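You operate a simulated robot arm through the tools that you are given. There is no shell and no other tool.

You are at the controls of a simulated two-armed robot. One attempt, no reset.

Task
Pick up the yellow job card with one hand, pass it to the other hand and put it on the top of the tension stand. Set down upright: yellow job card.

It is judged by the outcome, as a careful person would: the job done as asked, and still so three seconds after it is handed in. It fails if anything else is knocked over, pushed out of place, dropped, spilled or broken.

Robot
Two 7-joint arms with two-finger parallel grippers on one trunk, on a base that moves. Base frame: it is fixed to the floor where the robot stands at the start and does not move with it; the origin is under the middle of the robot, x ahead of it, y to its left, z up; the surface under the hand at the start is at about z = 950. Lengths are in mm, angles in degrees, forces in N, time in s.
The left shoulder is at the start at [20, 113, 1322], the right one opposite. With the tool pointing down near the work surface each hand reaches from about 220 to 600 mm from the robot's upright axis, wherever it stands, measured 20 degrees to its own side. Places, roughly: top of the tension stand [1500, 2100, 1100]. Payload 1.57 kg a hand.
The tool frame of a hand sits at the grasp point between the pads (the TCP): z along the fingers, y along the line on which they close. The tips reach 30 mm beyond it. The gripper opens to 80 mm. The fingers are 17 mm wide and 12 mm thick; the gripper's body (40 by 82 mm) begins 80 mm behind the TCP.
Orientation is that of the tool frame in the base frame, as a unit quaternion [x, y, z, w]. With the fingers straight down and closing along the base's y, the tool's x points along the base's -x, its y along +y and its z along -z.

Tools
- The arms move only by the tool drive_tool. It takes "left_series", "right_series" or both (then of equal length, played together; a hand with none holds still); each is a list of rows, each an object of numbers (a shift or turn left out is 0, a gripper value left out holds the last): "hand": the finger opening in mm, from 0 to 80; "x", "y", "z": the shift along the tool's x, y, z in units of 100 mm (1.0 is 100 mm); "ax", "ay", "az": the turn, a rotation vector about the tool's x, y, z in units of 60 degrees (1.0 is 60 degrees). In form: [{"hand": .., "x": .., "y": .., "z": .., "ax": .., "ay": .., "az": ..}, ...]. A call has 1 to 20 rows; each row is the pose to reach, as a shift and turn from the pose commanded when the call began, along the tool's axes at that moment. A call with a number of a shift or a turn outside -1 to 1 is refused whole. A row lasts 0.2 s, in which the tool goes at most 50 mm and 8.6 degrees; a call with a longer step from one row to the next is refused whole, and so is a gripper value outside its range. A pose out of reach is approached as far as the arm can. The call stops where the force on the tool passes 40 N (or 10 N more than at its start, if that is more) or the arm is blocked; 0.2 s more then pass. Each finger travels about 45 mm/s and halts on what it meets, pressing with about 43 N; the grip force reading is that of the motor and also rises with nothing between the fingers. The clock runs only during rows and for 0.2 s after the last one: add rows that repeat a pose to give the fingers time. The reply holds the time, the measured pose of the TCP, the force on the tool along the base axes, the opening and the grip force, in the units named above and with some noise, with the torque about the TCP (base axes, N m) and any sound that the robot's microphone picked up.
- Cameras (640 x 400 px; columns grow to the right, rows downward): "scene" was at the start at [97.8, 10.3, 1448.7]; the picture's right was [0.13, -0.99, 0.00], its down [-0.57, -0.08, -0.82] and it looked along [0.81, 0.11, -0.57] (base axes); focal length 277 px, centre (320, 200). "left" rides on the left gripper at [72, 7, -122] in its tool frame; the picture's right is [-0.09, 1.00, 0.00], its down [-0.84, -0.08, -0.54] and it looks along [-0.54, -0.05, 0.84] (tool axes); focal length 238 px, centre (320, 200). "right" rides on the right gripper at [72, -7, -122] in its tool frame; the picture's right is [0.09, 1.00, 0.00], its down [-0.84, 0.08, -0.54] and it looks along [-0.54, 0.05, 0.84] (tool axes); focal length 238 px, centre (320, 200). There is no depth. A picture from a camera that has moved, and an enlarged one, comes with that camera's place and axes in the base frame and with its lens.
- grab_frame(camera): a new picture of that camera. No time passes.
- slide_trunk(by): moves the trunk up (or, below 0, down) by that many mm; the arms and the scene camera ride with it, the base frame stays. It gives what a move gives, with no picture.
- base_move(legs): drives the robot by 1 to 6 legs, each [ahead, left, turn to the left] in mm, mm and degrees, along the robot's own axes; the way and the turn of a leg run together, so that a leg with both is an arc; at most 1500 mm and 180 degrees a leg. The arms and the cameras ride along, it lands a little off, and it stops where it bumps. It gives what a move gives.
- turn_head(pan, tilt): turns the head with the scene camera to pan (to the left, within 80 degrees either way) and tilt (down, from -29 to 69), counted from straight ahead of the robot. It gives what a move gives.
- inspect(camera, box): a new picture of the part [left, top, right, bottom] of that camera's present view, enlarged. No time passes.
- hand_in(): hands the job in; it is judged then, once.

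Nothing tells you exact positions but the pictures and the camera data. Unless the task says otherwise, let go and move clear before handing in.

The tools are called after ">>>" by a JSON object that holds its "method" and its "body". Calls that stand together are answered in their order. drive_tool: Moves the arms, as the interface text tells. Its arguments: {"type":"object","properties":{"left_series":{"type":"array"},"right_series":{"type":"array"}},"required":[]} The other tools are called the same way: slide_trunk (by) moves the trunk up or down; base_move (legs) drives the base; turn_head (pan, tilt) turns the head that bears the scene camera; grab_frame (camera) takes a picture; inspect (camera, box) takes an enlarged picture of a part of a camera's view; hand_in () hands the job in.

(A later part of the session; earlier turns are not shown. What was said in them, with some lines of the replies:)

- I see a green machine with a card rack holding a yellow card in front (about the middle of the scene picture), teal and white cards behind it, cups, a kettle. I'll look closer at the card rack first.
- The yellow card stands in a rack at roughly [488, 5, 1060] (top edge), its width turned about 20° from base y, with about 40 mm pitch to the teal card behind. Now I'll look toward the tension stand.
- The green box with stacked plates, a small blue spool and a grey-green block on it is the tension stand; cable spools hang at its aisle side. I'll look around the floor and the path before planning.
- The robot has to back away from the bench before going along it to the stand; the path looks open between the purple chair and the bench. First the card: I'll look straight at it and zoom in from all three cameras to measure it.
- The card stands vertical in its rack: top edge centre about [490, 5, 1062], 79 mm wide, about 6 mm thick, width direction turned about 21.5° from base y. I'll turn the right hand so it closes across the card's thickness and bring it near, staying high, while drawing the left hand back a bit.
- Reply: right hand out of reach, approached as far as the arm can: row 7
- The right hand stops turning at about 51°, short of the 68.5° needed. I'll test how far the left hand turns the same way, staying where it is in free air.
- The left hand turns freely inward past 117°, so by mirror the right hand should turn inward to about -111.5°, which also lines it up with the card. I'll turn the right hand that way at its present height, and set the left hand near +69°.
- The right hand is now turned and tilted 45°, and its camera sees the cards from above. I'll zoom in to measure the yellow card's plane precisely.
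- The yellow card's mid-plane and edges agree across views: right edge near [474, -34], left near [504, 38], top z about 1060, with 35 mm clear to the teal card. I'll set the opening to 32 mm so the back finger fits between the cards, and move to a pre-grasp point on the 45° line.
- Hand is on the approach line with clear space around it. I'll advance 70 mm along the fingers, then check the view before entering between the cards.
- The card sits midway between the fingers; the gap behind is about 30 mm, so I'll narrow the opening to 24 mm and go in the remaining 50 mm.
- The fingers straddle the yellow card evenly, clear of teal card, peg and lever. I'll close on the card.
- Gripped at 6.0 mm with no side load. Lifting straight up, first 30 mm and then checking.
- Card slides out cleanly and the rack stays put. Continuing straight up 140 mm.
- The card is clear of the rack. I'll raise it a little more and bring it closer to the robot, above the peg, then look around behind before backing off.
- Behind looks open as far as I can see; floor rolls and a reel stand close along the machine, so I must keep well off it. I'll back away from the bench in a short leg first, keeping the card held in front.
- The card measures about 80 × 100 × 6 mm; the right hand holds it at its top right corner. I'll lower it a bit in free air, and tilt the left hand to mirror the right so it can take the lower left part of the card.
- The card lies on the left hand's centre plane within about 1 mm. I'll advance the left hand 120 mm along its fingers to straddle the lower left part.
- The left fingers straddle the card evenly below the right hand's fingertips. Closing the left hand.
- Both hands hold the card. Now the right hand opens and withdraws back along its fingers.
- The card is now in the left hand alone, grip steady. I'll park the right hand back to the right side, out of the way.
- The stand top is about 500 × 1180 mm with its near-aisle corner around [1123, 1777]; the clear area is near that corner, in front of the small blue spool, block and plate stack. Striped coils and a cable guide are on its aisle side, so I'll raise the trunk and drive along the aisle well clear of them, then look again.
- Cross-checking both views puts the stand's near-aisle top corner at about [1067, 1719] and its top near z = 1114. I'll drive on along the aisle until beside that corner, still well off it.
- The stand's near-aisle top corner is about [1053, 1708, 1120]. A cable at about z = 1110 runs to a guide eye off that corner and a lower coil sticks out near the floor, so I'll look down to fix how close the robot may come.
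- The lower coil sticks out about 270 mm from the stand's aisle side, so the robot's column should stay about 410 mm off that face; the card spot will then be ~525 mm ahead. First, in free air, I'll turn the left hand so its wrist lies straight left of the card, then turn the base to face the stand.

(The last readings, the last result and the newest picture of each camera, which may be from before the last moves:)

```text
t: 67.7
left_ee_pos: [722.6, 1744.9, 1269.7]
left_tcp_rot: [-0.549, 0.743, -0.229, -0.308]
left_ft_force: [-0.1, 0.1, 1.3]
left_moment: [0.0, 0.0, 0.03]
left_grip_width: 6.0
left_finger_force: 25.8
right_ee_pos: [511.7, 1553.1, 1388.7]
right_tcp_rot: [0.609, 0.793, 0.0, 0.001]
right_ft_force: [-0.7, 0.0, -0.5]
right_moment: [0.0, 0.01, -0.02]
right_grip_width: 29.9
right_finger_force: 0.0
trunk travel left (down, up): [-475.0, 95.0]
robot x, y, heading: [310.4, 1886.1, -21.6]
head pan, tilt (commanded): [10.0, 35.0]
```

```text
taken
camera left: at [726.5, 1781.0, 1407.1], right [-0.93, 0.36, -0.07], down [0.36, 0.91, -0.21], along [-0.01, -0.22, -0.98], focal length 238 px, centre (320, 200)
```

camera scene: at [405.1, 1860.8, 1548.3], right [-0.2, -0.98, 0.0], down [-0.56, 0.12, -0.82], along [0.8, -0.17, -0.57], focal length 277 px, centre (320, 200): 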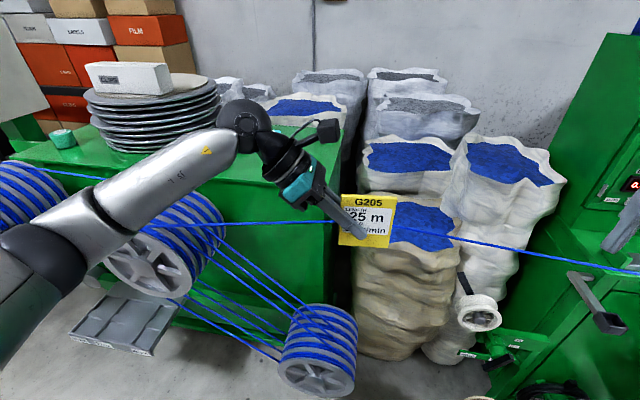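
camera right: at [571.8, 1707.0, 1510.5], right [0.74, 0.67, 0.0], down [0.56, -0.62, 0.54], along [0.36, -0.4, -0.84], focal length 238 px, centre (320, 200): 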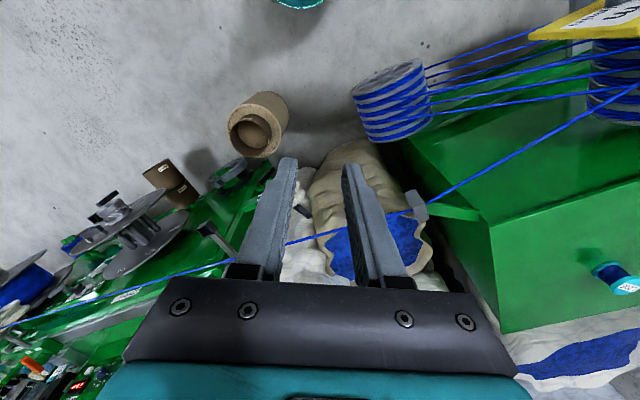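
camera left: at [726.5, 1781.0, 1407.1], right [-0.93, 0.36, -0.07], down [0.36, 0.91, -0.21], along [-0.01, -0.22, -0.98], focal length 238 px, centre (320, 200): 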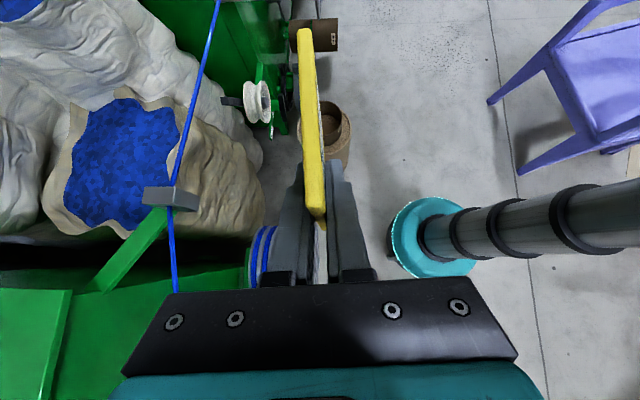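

The view confirms clearances: I'll shift left 168 mm, then ahead 326 mm, keeping the column about 30 mm or more off the lower coil and the card well above the cable.

>>> {"method": "base_move", "body": {"legs": [[0, 168, 0], [230, 0, 0]]}}

>>> {"method": "grab_frame", "body": {"camera": "scene"}}

>>> {"method": "grab_frame", "body": {"camera": "left"}}

>>> {"method": "grab_frame", "body": {"camera": "right"}}

```text
t: 70.5
left_ee_pos: [998.4, 1814.5, 1269.5]
left_tcp_rot: [-0.549, 0.742, -0.228, -0.308]
left_ft_force: [0.3, 0.4, -0.8]
left_moment: [0.01, 0.02, -0.02]
left_grip_width: 6.0
left_finger_force: 25.6
right_ee_pos: [787.7, 1622.5, 1389.2]
right_tcp_rot: [0.608, 0.794, 0.0, 0.0]
right_ft_force: [0.1, -1.1, -0.1]
right_moment: [-0.02, 0.03, 0.03]
right_grip_width: 30.0
right_finger_force: 0.0
trunk travel left (down, up): [-475.0, 95.0]
robot x, y, heading: [583.6, 1951.6, -21.4]
head pan, tilt (commanded): [10.0, 35.0]
```

```text
taken
camera scene: at [680.1, 1929.5, 1548.3], right [-0.2, -0.98, 0.0], down [-0.56, 0.11, -0.82], along [0.8, -0.16, -0.57], focal length 277 px, centre (320, 200)
```

scene: 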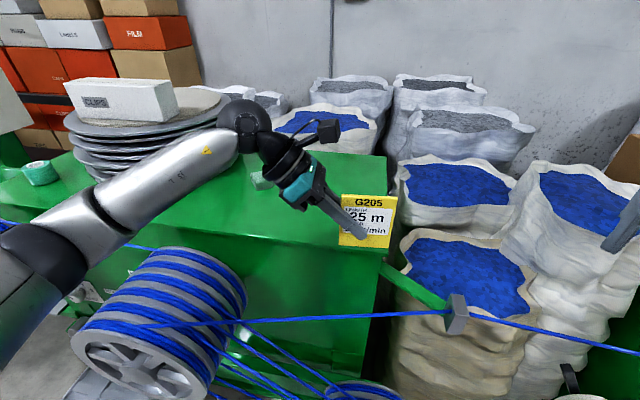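

```text
taken
camera left: at [1001.6, 1850.4, 1406.9], right [-0.93, 0.35, -0.07], down [0.36, 0.91, -0.21], along [-0.01, -0.22, -0.98], focal length 238 px, centre (320, 200)
```

left: 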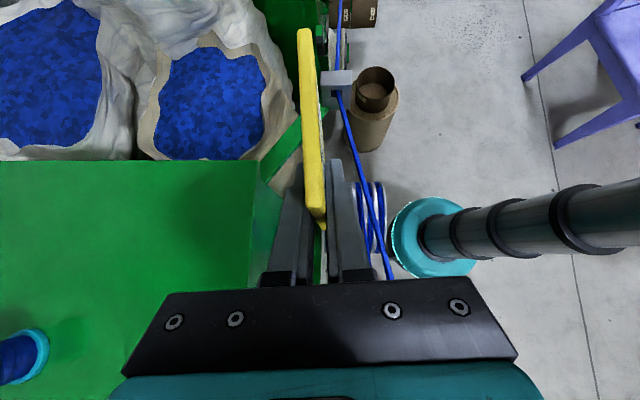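

```text
taken
camera right: at [762.1, 1690.6, 1510.4], right [0.94, 0.35, 0.0], down [0.29, -0.79, 0.54], along [0.19, -0.51, -0.84], focal length 238 px, centre (320, 200)
```

right: 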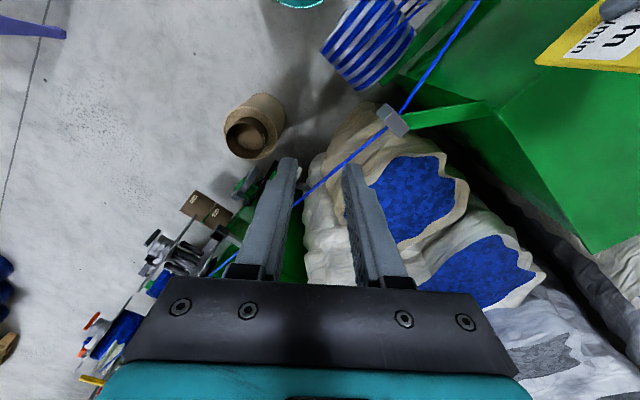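

Clear all around: the base sits well back of the lower coil and the card is above the cable. I'll move ahead another 120 mm.

>>> {"method": "base_move", "body": {"legs": [[120, 0, 0]]}}

>>> {"method": "grab_frame", "body": {"camera": "scene"}}

>>> {"method": "grab_frame", "body": {"camera": "left"}}

>>> {"method": "grab_frame", "body": {"camera": "right"}}

```text
t: 71.7
left_ee_pos: [1108.5, 1771.1, 1268.9]
left_tcp_rot: [-0.55, 0.742, -0.228, -0.308]
left_ft_force: [0.0, -0.2, -0.2]
left_moment: [0.0, -0.02, -0.02]
left_grip_width: 6.4
left_finger_force: 26.3
right_ee_pos: [899.1, 1578.7, 1388.7]
right_tcp_rot: [0.608, 0.794, 0.001, 0.0]
right_ft_force: [-0.2, -0.8, 0.5]
right_moment: [0.04, 0.04, -0.01]
right_grip_width: 30.1
right_finger_force: 0.1
trunk travel left (down, up): [-475.0, 95.0]
robot x, y, heading: [694.9, 1910.4, -21.4]
head pan, tilt (commanded): [10.0, 35.0]
```

```text
taken
camera scene: at [791.1, 1885.6, 1548.3], right [-0.2, -0.98, 0.0], down [-0.56, 0.12, -0.82], along [0.8, -0.16, -0.57], focal length 277 px, centre (320, 200)
```

scene: 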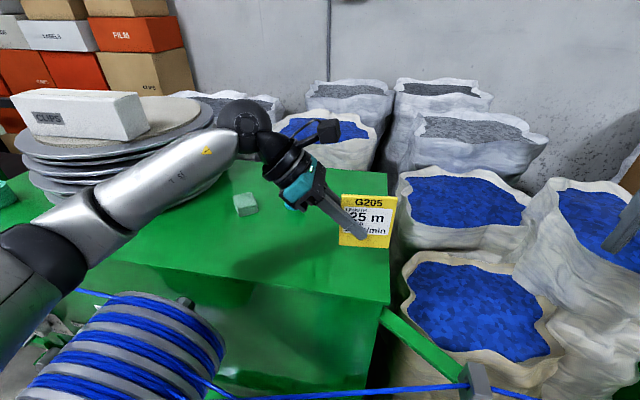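

```text
taken
camera left: at [1112.5, 1806.4, 1406.9], right [-0.93, 0.35, -0.07], down [0.36, 0.91, -0.21], along [-0.01, -0.22, -0.98], focal length 238 px, centre (320, 200)
```

left: 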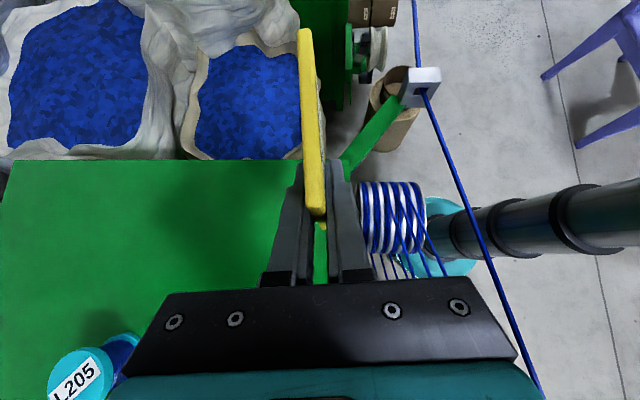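

```text
taken
camera right: at [873.0, 1646.6, 1510.4], right [0.94, 0.35, 0.0], down [0.29, -0.79, 0.54], along [0.19, -0.51, -0.84], focal length 238 px, centre (320, 200)
```

right: 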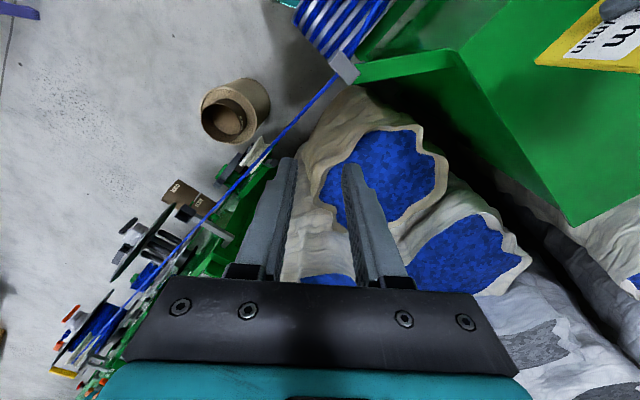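

The robot stands at about [695, 1910] facing the stand; the corner re-measures to [1056, 1710, ~1123]. I'll move the card over the clear area (about 90 mm in from the aisle edge, 130 mm from the near edge), still 100 mm above the top.

>>> {"method": "drive_tool", "body": {"left_series": [{"x": -0.1, "y": -0.136, "z": -0.1}, {"x": -0.2, "y": -0.272, "z": -0.2}, {"x": -0.3, "y": -0.408, "z": -0.3}, {"x": -0.4, "y": -0.544, "z": -0.4}, {"x": -0.498, "y": -0.679, "z": -0.5}]}}

>>> {"method": "grab_frame", "body": {"camera": "scene"}}

>>> {"method": "grab_frame", "body": {"camera": "left"}}

```text
t: 72.9
left_ee_pos: [1194.6, 1818.5, 1269.7]
left_tcp_rot: [-0.548, 0.743, -0.228, -0.309]
left_ft_force: [-0.1, -0.1, -0.2]
left_moment: [0.0, 0.01, -0.02]
left_grip_width: 6.3
left_finger_force: 26.4
right_ee_pos: [898.0, 1578.5, 1388.4]
right_tcp_rot: [0.609, 0.793, 0.0, -0.001]
right_ft_force: [0.1, 0.2, -0.7]
right_moment: [-0.03, 0.02, -0.03]
right_grip_width: 30.1
right_finger_force: 0.0
trunk travel left (down, up): [-475.0, 95.0]
robot x, y, heading: [697.3, 1909.6, -21.7]
head pan, tilt (commanded): [10.0, 35.0]
```

```text
taken
camera scene: at [790.5, 1886.0, 1548.4], right [-0.2, -0.98, 0.0], down [-0.56, 0.11, -0.82], along [0.8, -0.16, -0.57], focal length 277 px, centre (320, 200)
```

scene: 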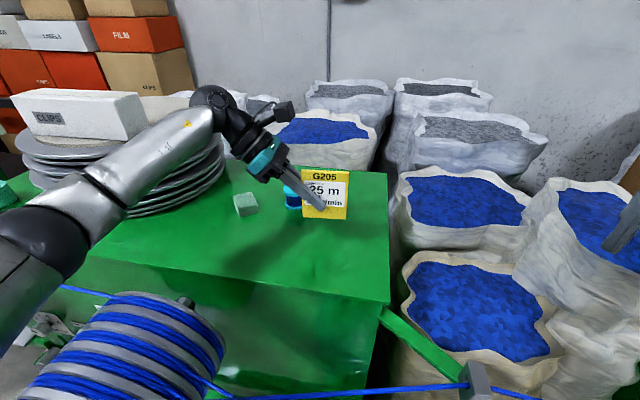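

```text
taken
camera left: at [1198.1, 1854.3, 1407.3], right [-0.93, 0.35, -0.07], down [0.36, 0.91, -0.21], along [-0.01, -0.22, -0.98], focal length 238 px, centre (320, 200)
```

left: 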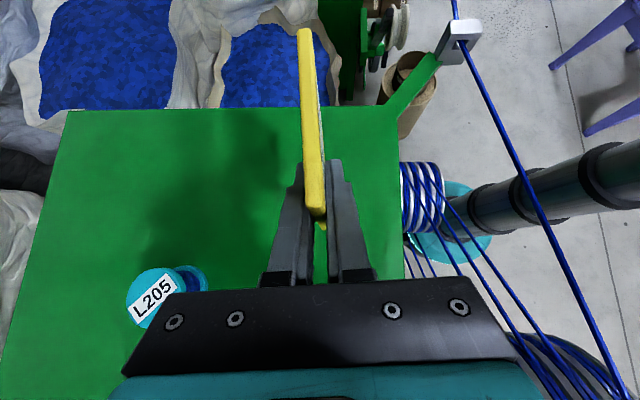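

The card hangs over the clear corner area, with the blue spool about 170 mm beyond. Lowering 80 mm now, then I'll check the gap.

>>> {"method": "drive_tool", "body": {"left_series": [{"x": -0.094, "z": 0.094}, {"x": -0.188, "z": 0.188}, {"x": -0.282, "z": 0.282}, {"x": -0.376, "z": 0.376}, {"x": -0.47, "z": 0.47}, {"x": -0.565, "z": 0.565}]}}

>>> {"method": "grab_frame", "body": {"camera": "scene"}}

>>> {"method": "inspect", "body": {"camera": "scene", "box": [240, 150, 400, 270]}}

>>> {"method": "grab_frame", "body": {"camera": "left"}}

```text
t: 74.3
left_ee_pos: [1193.6, 1819.2, 1188.5]
left_tcp_rot: [-0.55, 0.742, -0.229, -0.307]
left_ft_force: [-0.1, -0.5, 0.0]
left_moment: [0.02, -0.04, -0.04]
left_grip_width: 6.2
left_finger_force: 26.0
right_ee_pos: [897.7, 1579.6, 1389.3]
right_tcp_rot: [0.608, 0.794, 0.0, 0.0]
right_ft_force: [0.1, 0.2, -0.4]
right_moment: [0.02, -0.01, 0.01]
right_grip_width: 30.1
right_finger_force: 0.1
trunk travel left (down, up): [-475.0, 95.0]
robot x, y, heading: [696.2, 1907.5, -21.6]
head pan, tilt (commanded): [10.0, 35.0]
```

```text
taken
camera scene: at [790.4, 1885.9, 1548.4], right [-0.2, -0.98, 0.0], down [-0.56, 0.11, -0.82], along [0.8, -0.16, -0.57], focal length 277 px, centre (320, 200)
```

scene: 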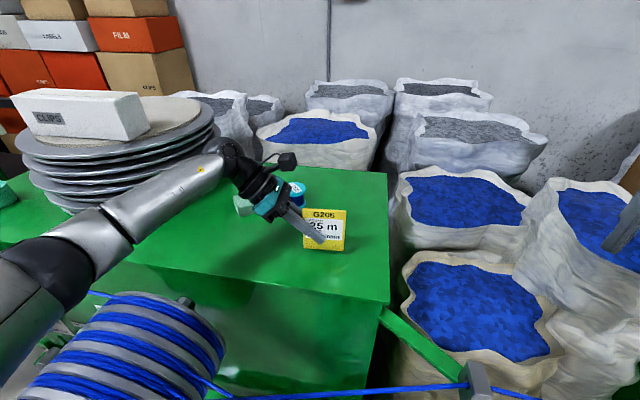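

```text
3.33 times, centred on (320, 210) of scene
camera zoom: at [790.4, 1885.9, 1548.4], right [-0.2, -0.98, 0.0], down [-0.56, 0.11, -0.82], along [0.8, -0.16, -0.57], focal length 922 px, centre (320, 167)
```

zoom: 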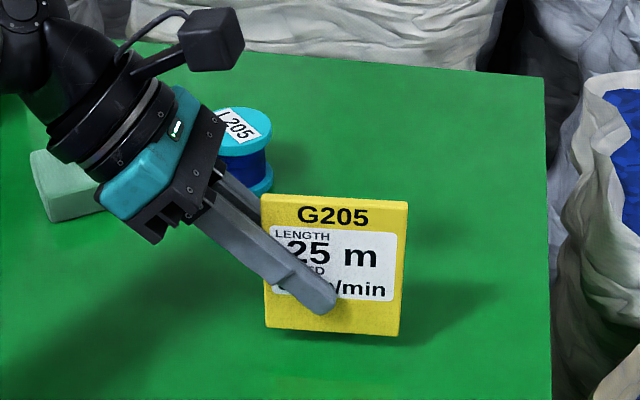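

```text
taken
camera left: at [1196.6, 1855.1, 1326.8], right [-0.93, 0.35, -0.07], down [0.36, 0.91, -0.21], along [-0.01, -0.22, -0.98], focal length 238 px, centre (320, 200)
```

left: 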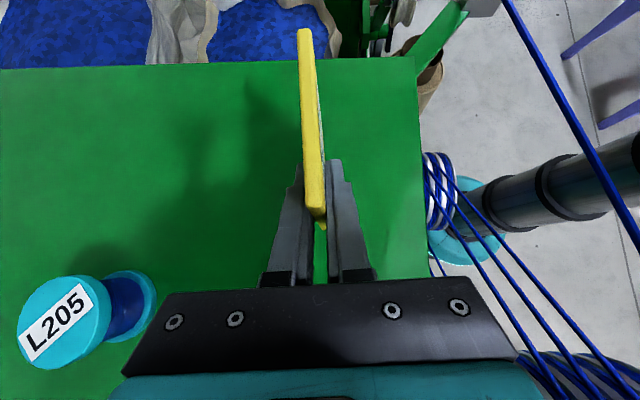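

Card is upright and roughly 15 mm above the top. I'll lower in small steps, watching for contact force.

>>> {"method": "drive_tool", "body": {"left_series": [{"x": -0.021, "z": 0.021}, {"x": -0.042, "z": 0.042}, {"x": -0.064, "z": 0.064}]}}

>>> {"method": "inspect", "body": {"camera": "scene", "box": [290, 190, 370, 250]}}

```text
t: 75.1
left_ee_pos: [1193.9, 1818.7, 1181.0]
left_tcp_rot: [-0.549, 0.743, -0.227, -0.308]
left_ft_force: [-0.1, -0.1, -1.5]
left_moment: [0.0, 0.05, -0.01]
left_grip_width: 5.9
left_finger_force: 25.7
right_ee_pos: [897.2, 1578.9, 1388.2]
right_tcp_rot: [0.608, 0.794, 0.0, 0.0]
right_ft_force: [0.0, -0.3, -0.6]
right_moment: [0.02, -0.01, 0.0]
right_grip_width: 30.0
right_finger_force: 0.1
trunk travel left (down, up): [-475.0, 95.0]
robot x, y, heading: [694.5, 1908.0, -21.8]
head pan, tilt (commanded): [10.0, 35.0]
```

```text
6.67 times, centred on (330, 220) of scene
camera zoom: at [790.3, 1885.9, 1548.4], right [-0.2, -0.98, 0.0], down [-0.56, 0.11, -0.82], along [0.8, -0.16, -0.57], focal length 1844 px, centre (253, 67)
```

zoom: 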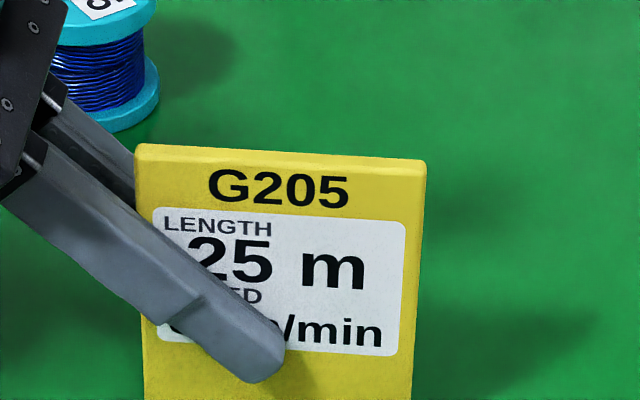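

>>> {"method": "drive_tool", "body": {"left_series": [{"x": -0.014, "z": 0.014}, {"x": -0.028, "z": 0.028}]}}

>>> {"method": "inspect", "body": {"camera": "scene", "box": [290, 210, 370, 270]}}

```text
t: 75.7
left_ee_pos: [1194.7, 1819.4, 1176.7]
left_tcp_rot: [-0.549, 0.743, -0.228, -0.308]
left_ft_force: [0.0, -0.1, -0.8]
left_moment: [0.02, 0.01, -0.01]
left_grip_width: 6.3
left_finger_force: 26.2
right_ee_pos: [896.6, 1579.3, 1389.1]
right_tcp_rot: [0.608, 0.794, 0.001, -0.001]
right_ft_force: [0.6, -0.2, 0.9]
right_moment: [0.04, -0.04, 0.0]
right_grip_width: 30.1
right_finger_force: 0.1
trunk travel left (down, up): [-475.0, 95.0]
robot x, y, heading: [692.6, 1910.2, -21.6]
head pan, tilt (commanded): [10.0, 35.0]
```

```text
6.67 times, centred on (330, 240) of scene
camera zoom: at [790.3, 1886.0, 1548.4], right [-0.2, -0.98, 0.0], down [-0.56, 0.11, -0.82], along [0.8, -0.16, -0.57], focal length 1844 px, centre (253, -67)
```

zoom: 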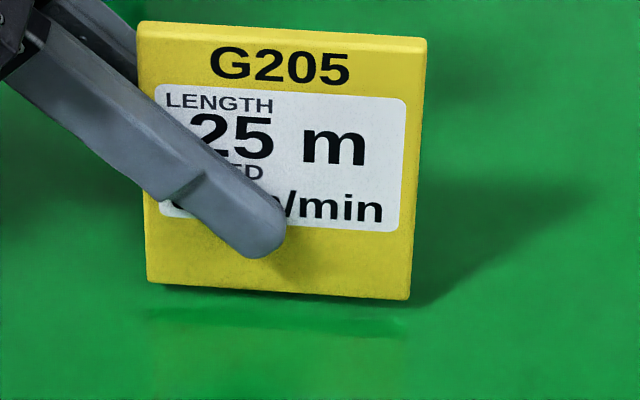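

The card's reflection shows about 5 mm still to go. Continuing in small steps.

>>> {"method": "drive_tool", "body": {"left_series": [{"x": -0.011, "z": 0.011}, {"x": -0.021, "z": 0.021}]}}

>>> {"method": "inspect", "body": {"camera": "scene", "box": [290, 210, 370, 270]}}

```text
t: 76.3
left_ee_pos: [1193.6, 1818.9, 1174.2]
left_tcp_rot: [-0.549, 0.743, -0.229, -0.308]
left_ft_force: [-0.4, -0.2, -0.7]
left_moment: [0.02, 0.03, -0.01]
left_grip_width: 6.1
left_finger_force: 26.1
right_ee_pos: [898.2, 1578.8, 1389.8]
right_tcp_rot: [0.608, 0.794, 0.0, 0.0]
right_ft_force: [-0.1, 0.2, -0.4]
right_moment: [0.03, -0.02, 0.02]
right_grip_width: 30.1
right_finger_force: 0.1
trunk travel left (down, up): [-475.0, 95.0]
robot x, y, heading: [697.0, 1908.0, -21.7]
head pan, tilt (commanded): [10.0, 35.0]
```

```text
6.67 times, centred on (330, 240) of scene
camera zoom: at [790.3, 1885.9, 1548.4], right [-0.2, -0.98, 0.0], down [-0.56, 0.11, -0.82], along [0.8, -0.16, -0.57], focal length 1844 px, centre (253, -67)
```

zoom: 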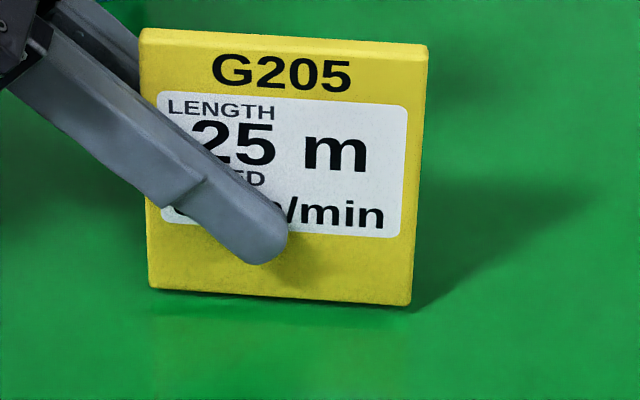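

>>> {"method": "drive_tool", "body": {"left_series": [{"x": -0.007, "z": 0.007}, {"x": -0.011, "z": 0.011}]}}

>>> {"method": "inspect", "body": {"camera": "scene", "box": [290, 210, 370, 270]}}

```text
t: 76.9
left_ee_pos: [1195.0, 1816.9, 1171.6]
left_tcp_rot: [-0.549, 0.743, -0.228, -0.309]
left_ft_force: [-0.6, 0.2, -0.6]
left_moment: [0.04, 0.01, -0.02]
left_grip_width: 6.1
left_finger_force: 25.9
right_ee_pos: [897.6, 1578.5, 1390.2]
right_tcp_rot: [0.609, 0.793, 0.0, 0.0]
right_ft_force: [-0.5, -0.9, 0.0]
right_moment: [-0.01, 0.01, 0.01]
right_grip_width: 30.0
right_finger_force: 0.2
trunk travel left (down, up): [-475.0, 95.0]
robot x, y, heading: [697.0, 1911.5, -21.6]
head pan, tilt (commanded): [10.0, 35.0]
```

```text
6.67 times, centred on (330, 240) of scene
camera zoom: at [790.3, 1885.9, 1548.4], right [-0.2, -0.98, 0.0], down [-0.56, 0.11, -0.82], along [0.8, -0.16, -0.57], focal length 1844 px, centre (253, -67)
```

zoom: 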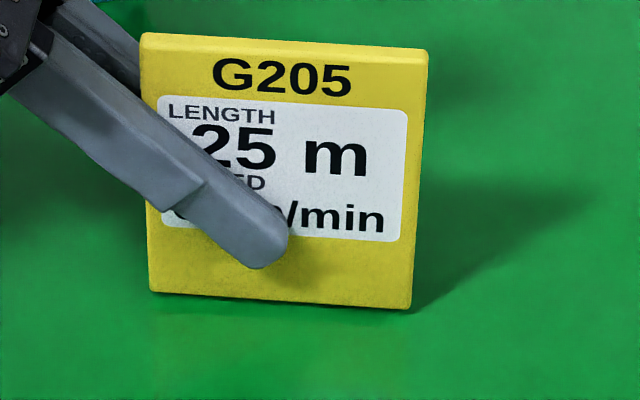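

>>> {"method": "drive_tool", "body": {"left_series": [{"x": -0.007, "z": 0.007}, {"x": -0.007, "z": 0.007}]}}

>>> {"method": "inspect", "body": {"camera": "scene", "box": [305, 225, 355, 260]}}

```text
t: 77.5
left_ee_pos: [1195.0, 1819.1, 1172.7]
left_tcp_rot: [-0.549, 0.743, -0.228, -0.308]
left_ft_force: [-0.2, 0.1, -0.6]
left_moment: [0.0, -0.01, 0.01]
left_grip_width: 6.5
left_finger_force: 26.1
right_ee_pos: [897.1, 1578.4, 1388.9]
right_tcp_rot: [0.608, 0.794, 0.0, 0.0]
right_ft_force: [0.9, -0.4, -0.6]
right_moment: [-0.01, -0.02, -0.02]
right_grip_width: 30.2
right_finger_force: 0.0
trunk travel left (down, up): [-475.0, 95.0]
robot x, y, heading: [694.0, 1908.0, -21.9]
head pan, tilt (commanded): [10.0, 35.0]
```

```text
11.43 times, centred on (330, 242) of scene
camera zoom: at [790.3, 1885.9, 1548.4], right [-0.2, -0.98, 0.0], down [-0.56, 0.11, -0.82], along [0.8, -0.16, -0.57], focal length 3161 px, centre (206, -286)
```

zoom: 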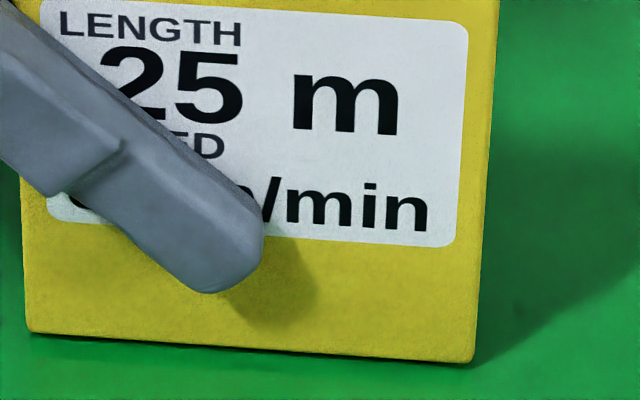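

>>> {"method": "drive_tool", "body": {"left_series": [{"x": -0.007, "z": 0.007}, {"x": -0.007, "z": 0.007}]}}

>>> {"method": "inspect", "body": {"camera": "scene", "box": [305, 225, 355, 260]}}

```text
t: 78.1
left_ee_pos: [1194.1, 1819.1, 1171.1]
left_tcp_rot: [-0.55, 0.742, -0.229, -0.308]
left_ft_force: [0.6, 0.4, -0.1]
left_moment: [0.03, -0.03, -0.01]
left_grip_width: 6.2
left_finger_force: 26.0
right_ee_pos: [898.5, 1577.2, 1389.2]
right_tcp_rot: [0.608, 0.794, 0.0, 0.0]
right_ft_force: [0.3, 0.5, 0.5]
right_moment: [0.02, 0.03, -0.03]
right_grip_width: 30.1
right_finger_force: 0.1
trunk travel left (down, up): [-475.0, 95.0]
robot x, y, heading: [695.9, 1907.7, -21.7]
head pan, tilt (commanded): [10.0, 35.0]
```

```text
11.43 times, centred on (330, 242) of scene
camera zoom: at [790.3, 1885.9, 1548.4], right [-0.2, -0.98, 0.0], down [-0.56, 0.11, -0.82], along [0.8, -0.16, -0.57], focal length 3161 px, centre (206, -286)
```

zoom: 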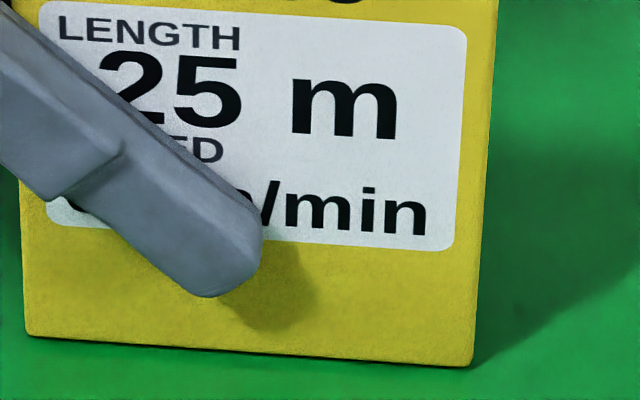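

>>> {"method": "drive_tool", "body": {"left_series": [{"x": -0.006, "z": 0.006}, {"x": -0.006, "z": 0.006}]}}

>>> {"method": "inspect", "body": {"camera": "scene", "box": [305, 225, 355, 260]}}

```text
t: 78.7
left_ee_pos: [1194.3, 1818.8, 1169.1]
left_tcp_rot: [-0.548, 0.743, -0.229, -0.309]
left_ft_force: [0.0, 0.3, 0.7]
left_moment: [-0.01, 0.02, 0.02]
left_grip_width: 6.2
left_finger_force: 26.3
right_ee_pos: [897.4, 1578.3, 1389.6]
right_tcp_rot: [0.608, 0.794, 0.0, 0.0]
right_ft_force: [-0.5, 0.5, -0.3]
right_moment: [0.04, -0.01, 0.0]
right_grip_width: 30.1
right_finger_force: 0.0
trunk travel left (down, up): [-475.0, 95.0]
robot x, y, heading: [695.3, 1910.6, -21.2]
head pan, tilt (commanded): [10.0, 35.0]
```

```text
11.43 times, centred on (330, 242) of scene
camera zoom: at [790.2, 1886.0, 1548.4], right [-0.2, -0.98, 0.0], down [-0.56, 0.11, -0.82], along [0.8, -0.16, -0.57], focal length 3161 px, centre (206, -286)
```

zoom: 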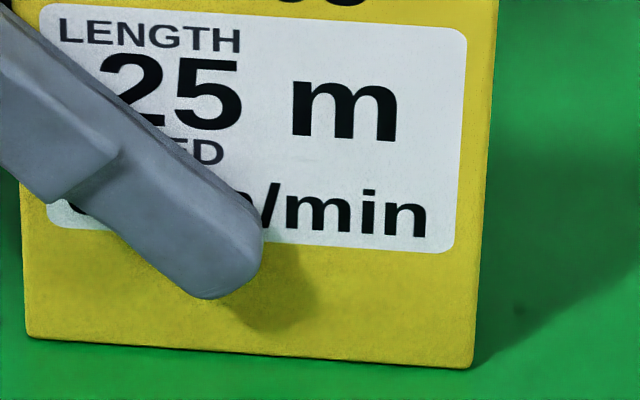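

>>> {"method": "drive_tool", "body": {"left_series": [{"x": -0.006, "z": 0.006}, {"x": -0.006, "z": 0.006}, {"x": -0.006, "z": 0.006}]}}

>>> {"method": "inspect", "body": {"camera": "scene", "box": [305, 225, 355, 260]}}

```text
t: 79.5
left_ee_pos: [1193.2, 1817.9, 1168.8]
left_tcp_rot: [-0.549, 0.742, -0.229, -0.308]
left_ft_force: [1.5, -0.1, 5.0]
left_moment: [-0.09, 0.01, 0.02]
left_grip_width: 6.3
left_finger_force: 25.8
right_ee_pos: [897.6, 1577.8, 1388.2]
right_tcp_rot: [0.608, 0.794, 0.0, 0.0]
right_ft_force: [-0.4, 0.0, -0.1]
right_moment: [-0.01, 0.0, -0.01]
right_grip_width: 30.0
right_finger_force: 0.0
trunk travel left (down, up): [-475.0, 95.0]
robot x, y, heading: [695.4, 1907.6, -21.5]
head pan, tilt (commanded): [10.0, 35.0]
```

```text
11.43 times, centred on (330, 242) of scene
camera zoom: at [790.0, 1886.1, 1548.4], right [-0.2, -0.98, 0.0], down [-0.56, 0.11, -0.82], along [0.8, -0.16, -0.57], focal length 3161 px, centre (206, -286)
```

zoom: 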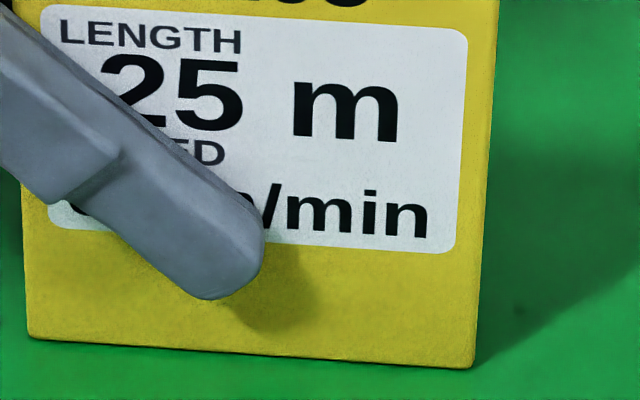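

Contact: 5 N upward, evenly under the card. I'll open just slightly first, keeping the fingers beside the card as a guard, and check that it stands.

>>> {"method": "drive_tool", "body": {"left_series": [{"hand": 9}, {"hand": 9}, {"hand": 9}, {"hand": 9}, {"hand": 9}]}}

>>> {"method": "inspect", "body": {"camera": "scene", "box": [290, 200, 370, 260]}}

>>> {"method": "inspect", "body": {"camera": "left", "box": [250, 0, 410, 280]}}

```text
t: 80.7
left_ee_pos: [1193.2, 1819.3, 1168.5]
left_tcp_rot: [-0.549, 0.743, -0.229, -0.307]
left_ft_force: [-0.9, 0.6, 0.4]
left_moment: [0.03, 0.01, 0.0]
left_grip_width: 8.9
left_finger_force: 0.0
right_ee_pos: [896.6, 1578.5, 1389.0]
right_tcp_rot: [0.608, 0.794, 0.0, 0.0]
right_ft_force: [0.3, 0.1, -0.7]
right_moment: [-0.02, -0.04, -0.01]
right_grip_width: 30.3
right_finger_force: 0.0
trunk travel left (down, up): [-475.0, 95.0]
robot x, y, heading: [692.7, 1909.1, -21.4]
head pan, tilt (commanded): [10.0, 35.0]
```

```text
6.67 times, centred on (330, 230) of scene
camera zoom: at [790.3, 1885.9, 1548.4], right [-0.2, -0.98, 0.0], down [-0.56, 0.11, -0.82], along [0.8, -0.16, -0.57], focal length 1844 px, centre (253, 0)
```

zoom: 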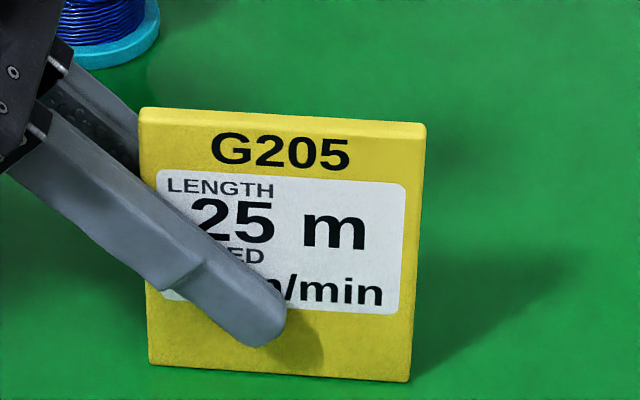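

```text
1.43 times, centred on (330, 140) of left
camera zoom: at [1197.7, 1854.4, 1306.1], right [-0.93, 0.35, -0.07], down [0.36, 0.91, -0.21], along [-0.01, -0.22, -0.98], focal length 340 px, centre (306, 286)
```

zoom: 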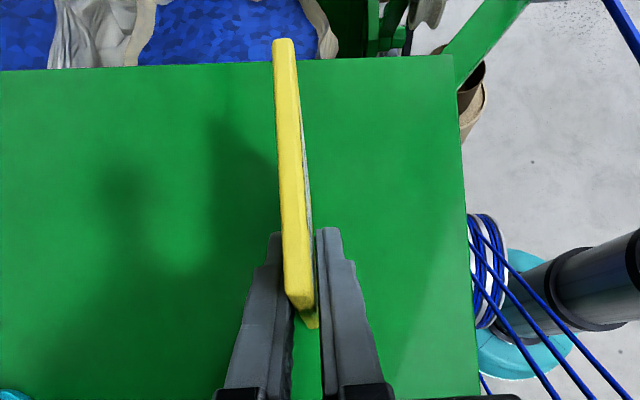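

>>> {"method": "drive_tool", "body": {"left_series": [{"hand": 16}, {"hand": 16}, {"hand": 16}, {"hand": 16}, {"hand": 16}]}}

>>> {"method": "inspect", "body": {"camera": "scene", "box": [290, 200, 370, 260]}}

>>> {"method": "inspect", "body": {"camera": "left", "box": [250, 0, 410, 280]}}

```text
t: 81.9
left_ee_pos: [1194.6, 1818.9, 1168.6]
left_tcp_rot: [-0.55, 0.742, -0.229, -0.307]
left_ft_force: [-0.5, 0.6, 1.0]
left_moment: [-0.01, -0.01, -0.03]
left_grip_width: 15.9
left_finger_force: 0.1
right_ee_pos: [897.0, 1578.9, 1389.3]
right_tcp_rot: [0.607, 0.794, 0.001, 0.0]
right_ft_force: [0.0, -0.3, -0.2]
right_moment: [-0.01, 0.0, -0.01]
right_grip_width: 30.2
right_finger_force: 0.1
trunk travel left (down, up): [-475.0, 95.0]
robot x, y, heading: [692.1, 1911.1, -21.6]
head pan, tilt (commanded): [10.0, 35.0]
```

```text
6.67 times, centred on (330, 230) of scene
camera zoom: at [790.3, 1885.9, 1548.4], right [-0.2, -0.98, 0.0], down [-0.56, 0.11, -0.82], along [0.8, -0.16, -0.57], focal length 1844 px, centre (253, 0)
```

zoom: 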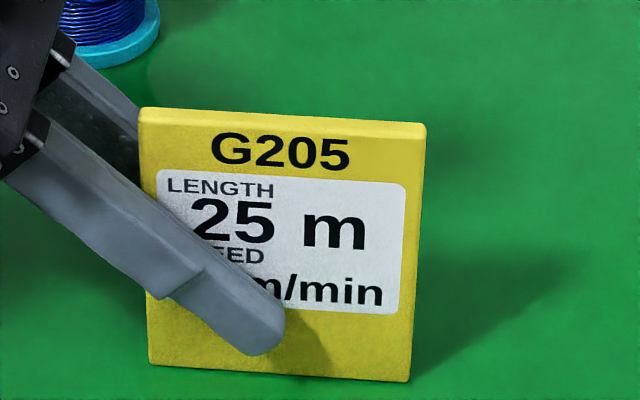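

```text
1.43 times, centred on (330, 140) of left
camera zoom: at [1197.6, 1854.4, 1306.1], right [-0.93, 0.35, -0.07], down [0.36, 0.91, -0.21], along [-0.01, -0.22, -0.98], focal length 340 px, centre (306, 286)
```

zoom: 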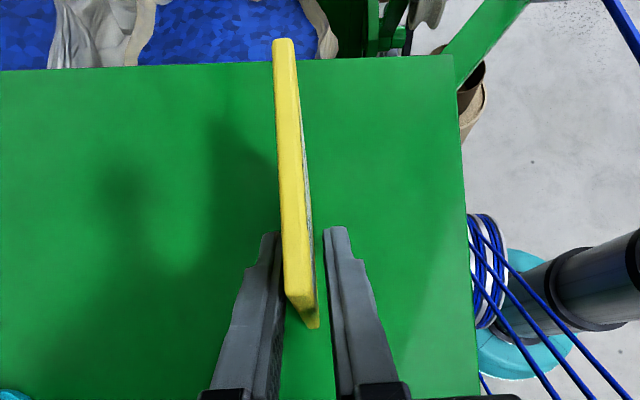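

The card didn't move as the fingers opened, so it stands on its own. Opening wider and withdrawing back along the fingers.

>>> {"method": "drive_tool", "body": {"left_series": [{"hand": 40}, {"hand": 40}, {"hand": 40}, {"z": -0.05}, {"z": -0.12}, {"z": -0.25}, {"z": -0.4}, {"z": -0.6}, {"z": -0.8}, {"z": -1.0}]}}

>>> {"method": "grab_frame", "body": {"camera": "scene"}}

>>> {"method": "inspect", "body": {"camera": "scene", "box": [290, 200, 370, 260]}}

>>> {"method": "grab_frame", "body": {"camera": "left"}}

```text
t: 84.1
left_ee_pos: [1215.4, 1887.7, 1239.7]
left_tcp_rot: [-0.548, 0.743, -0.228, -0.308]
left_ft_force: [0.5, 0.8, 0.2]
left_moment: [0.0, -0.03, 0.03]
left_grip_width: 40.0
left_finger_force: 0.0
right_ee_pos: [896.5, 1578.2, 1390.6]
right_tcp_rot: [0.608, 0.794, 0.0, 0.0]
right_ft_force: [0.7, 0.1, -0.1]
right_moment: [-0.01, -0.01, -0.01]
right_grip_width: 30.1
right_finger_force: 0.0
trunk travel left (down, up): [-475.0, 95.0]
robot x, y, heading: [693.8, 1905.9, -21.5]
head pan, tilt (commanded): [10.0, 35.0]
```

```text
taken
camera scene: at [790.2, 1886.2, 1548.4], right [-0.2, -0.98, 0.0], down [-0.56, 0.11, -0.82], along [0.8, -0.16, -0.57], focal length 277 px, centre (320, 200)
```

scene: 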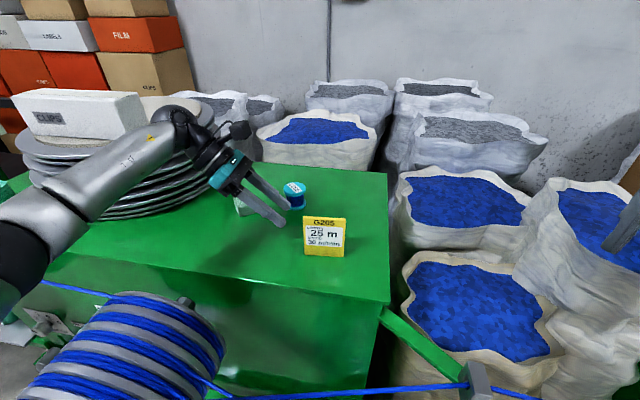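

```text
6.67 times, centred on (330, 230) of scene
camera zoom: at [790.2, 1886.2, 1548.4], right [-0.2, -0.98, 0.0], down [-0.56, 0.11, -0.82], along [0.8, -0.16, -0.57], focal length 1844 px, centre (253, 0)
```

zoom: 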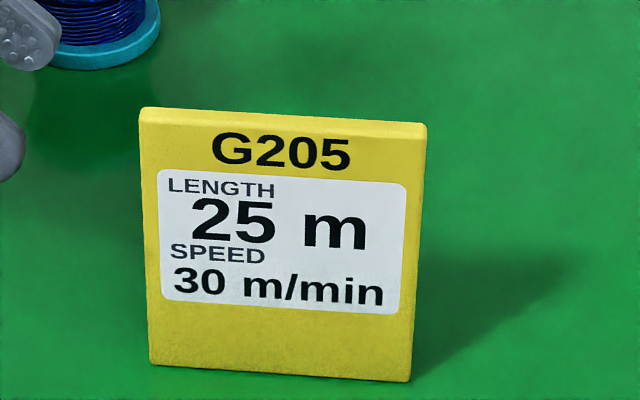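

```text
taken
camera left: at [1218.6, 1922.5, 1377.0], right [-0.93, 0.35, -0.07], down [0.36, 0.91, -0.21], along [-0.01, -0.22, -0.98], focal length 238 px, centre (320, 200)
```

left: 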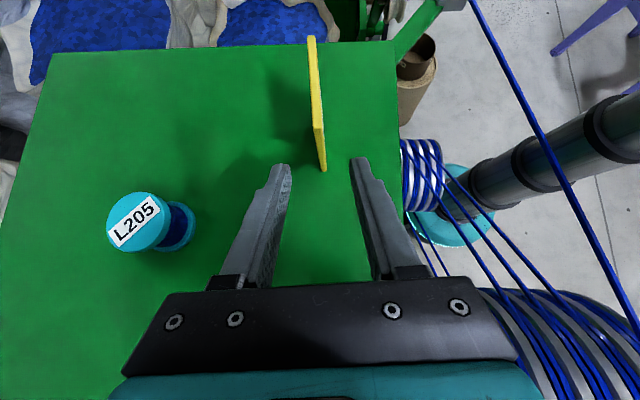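

The card stands upright on the stand by itself. I'll raise the left hand well above everything and back the base off a little.

>>> {"method": "drive_tool", "body": {"left_series": [{"x": 0.14, "z": -0.14}, {"x": 0.28, "z": -0.28}, {"x": 0.42, "z": -0.42}, {"x": 0.56, "z": -0.56}]}}

>>> {"method": "base_move", "body": {"legs": [[-250, 0, 0]]}}

>>> {"method": "grab_frame", "body": {"camera": "scene"}}

>>> {"method": "inspect", "body": {"camera": "scene", "box": [250, 120, 410, 240]}}

```text
t: 85.1
left_ee_pos: [1213.8, 1887.7, 1318.3]
left_tcp_rot: [-0.549, 0.743, -0.228, -0.307]
left_ft_force: [0.8, 0.0, 0.1]
left_moment: [-0.02, 0.03, 0.03]
left_grip_width: 39.8
left_finger_force: 0.1
right_ee_pos: [896.0, 1578.6, 1390.1]
right_tcp_rot: [0.608, 0.794, 0.001, -0.001]
right_ft_force: [0.6, 0.1, 0.1]
right_moment: [0.01, -0.01, -0.03]
right_grip_width: 30.1
right_finger_force: 0.0
trunk travel left (down, up): [-475.0, 95.0]
robot x, y, heading: [695.0, 1907.3, -21.6]
head pan, tilt (commanded): [10.0, 35.0]
```

```text
t: 86.9
left_ee_pos: [984.6, 1976.0, 1319.2]
left_tcp_rot: [-0.547, 0.745, -0.227, -0.307]
left_ft_force: [-0.6, 0.1, 0.1]
left_moment: [-0.01, -0.02, -0.02]
left_grip_width: 39.9
left_finger_force: 0.1
right_ee_pos: [665.3, 1670.1, 1389.3]
right_tcp_rot: [0.61, 0.793, 0.0, 0.0]
right_ft_force: [-0.7, 0.3, 1.1]
right_moment: [0.0, -0.02, 0.01]
right_grip_width: 30.0
right_finger_force: 0.0
trunk travel left (down, up): [-475.0, 95.0]
robot x, y, heading: [462.1, 1999.8, -22.2]
head pan, tilt (commanded): [10.0, 35.0]
```

```text
taken
camera scene: at [559.5, 1977.3, 1548.4], right [-0.21, -0.98, 0.0], down [-0.56, 0.12, -0.82], along [0.8, -0.17, -0.57], focal length 277 px, centre (320, 200)
```

scene: 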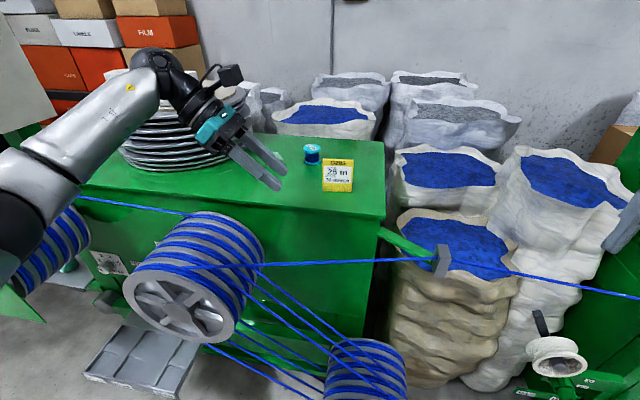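

```text
3.33 times, centred on (330, 180) of scene
camera zoom: at [559.5, 1977.3, 1548.4], right [-0.21, -0.98, 0.0], down [-0.56, 0.12, -0.82], along [0.8, -0.17, -0.57], focal length 922 px, centre (287, 267)
```

zoom: 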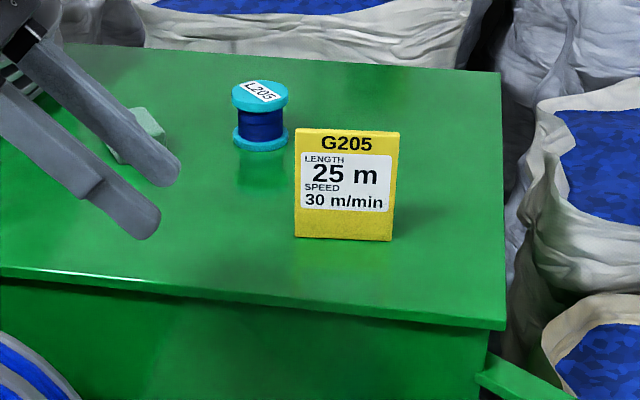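

The yellow job card stands upright by itself on top of the tension stand. The spool, block and plates there look undisturbed, both hands are clear, and the robot has backed off. Handing in.

>>> {"method": "hand_in", "body": {}}

```text
The job is handed in.
```

The yellow job card (G205) is standing upright, unsupported, on top of the tension stand, and the job is handed in.

- **Pick:** The right hand took the card from its rack. The rack and the other cards stayed in place.
- **Pass:** The right hand passed it to the left hand in free air, clear of the bench.
- **Placement:** The left hand set it down about 90 mm in from the aisle edge and 130 mm from the near edge. It did not move when the fingers opened or when I withdrew.
- **Surroundings:** The robot bumped nothing along the way. The spool, block, plate stack, coils and cable at the stand looked undisturbed in the last picture.

Both hands are clear of the card and the robot has backed off about 250 mm. The card was still upright in the picture I took just before handing in; I have no view of it after that.
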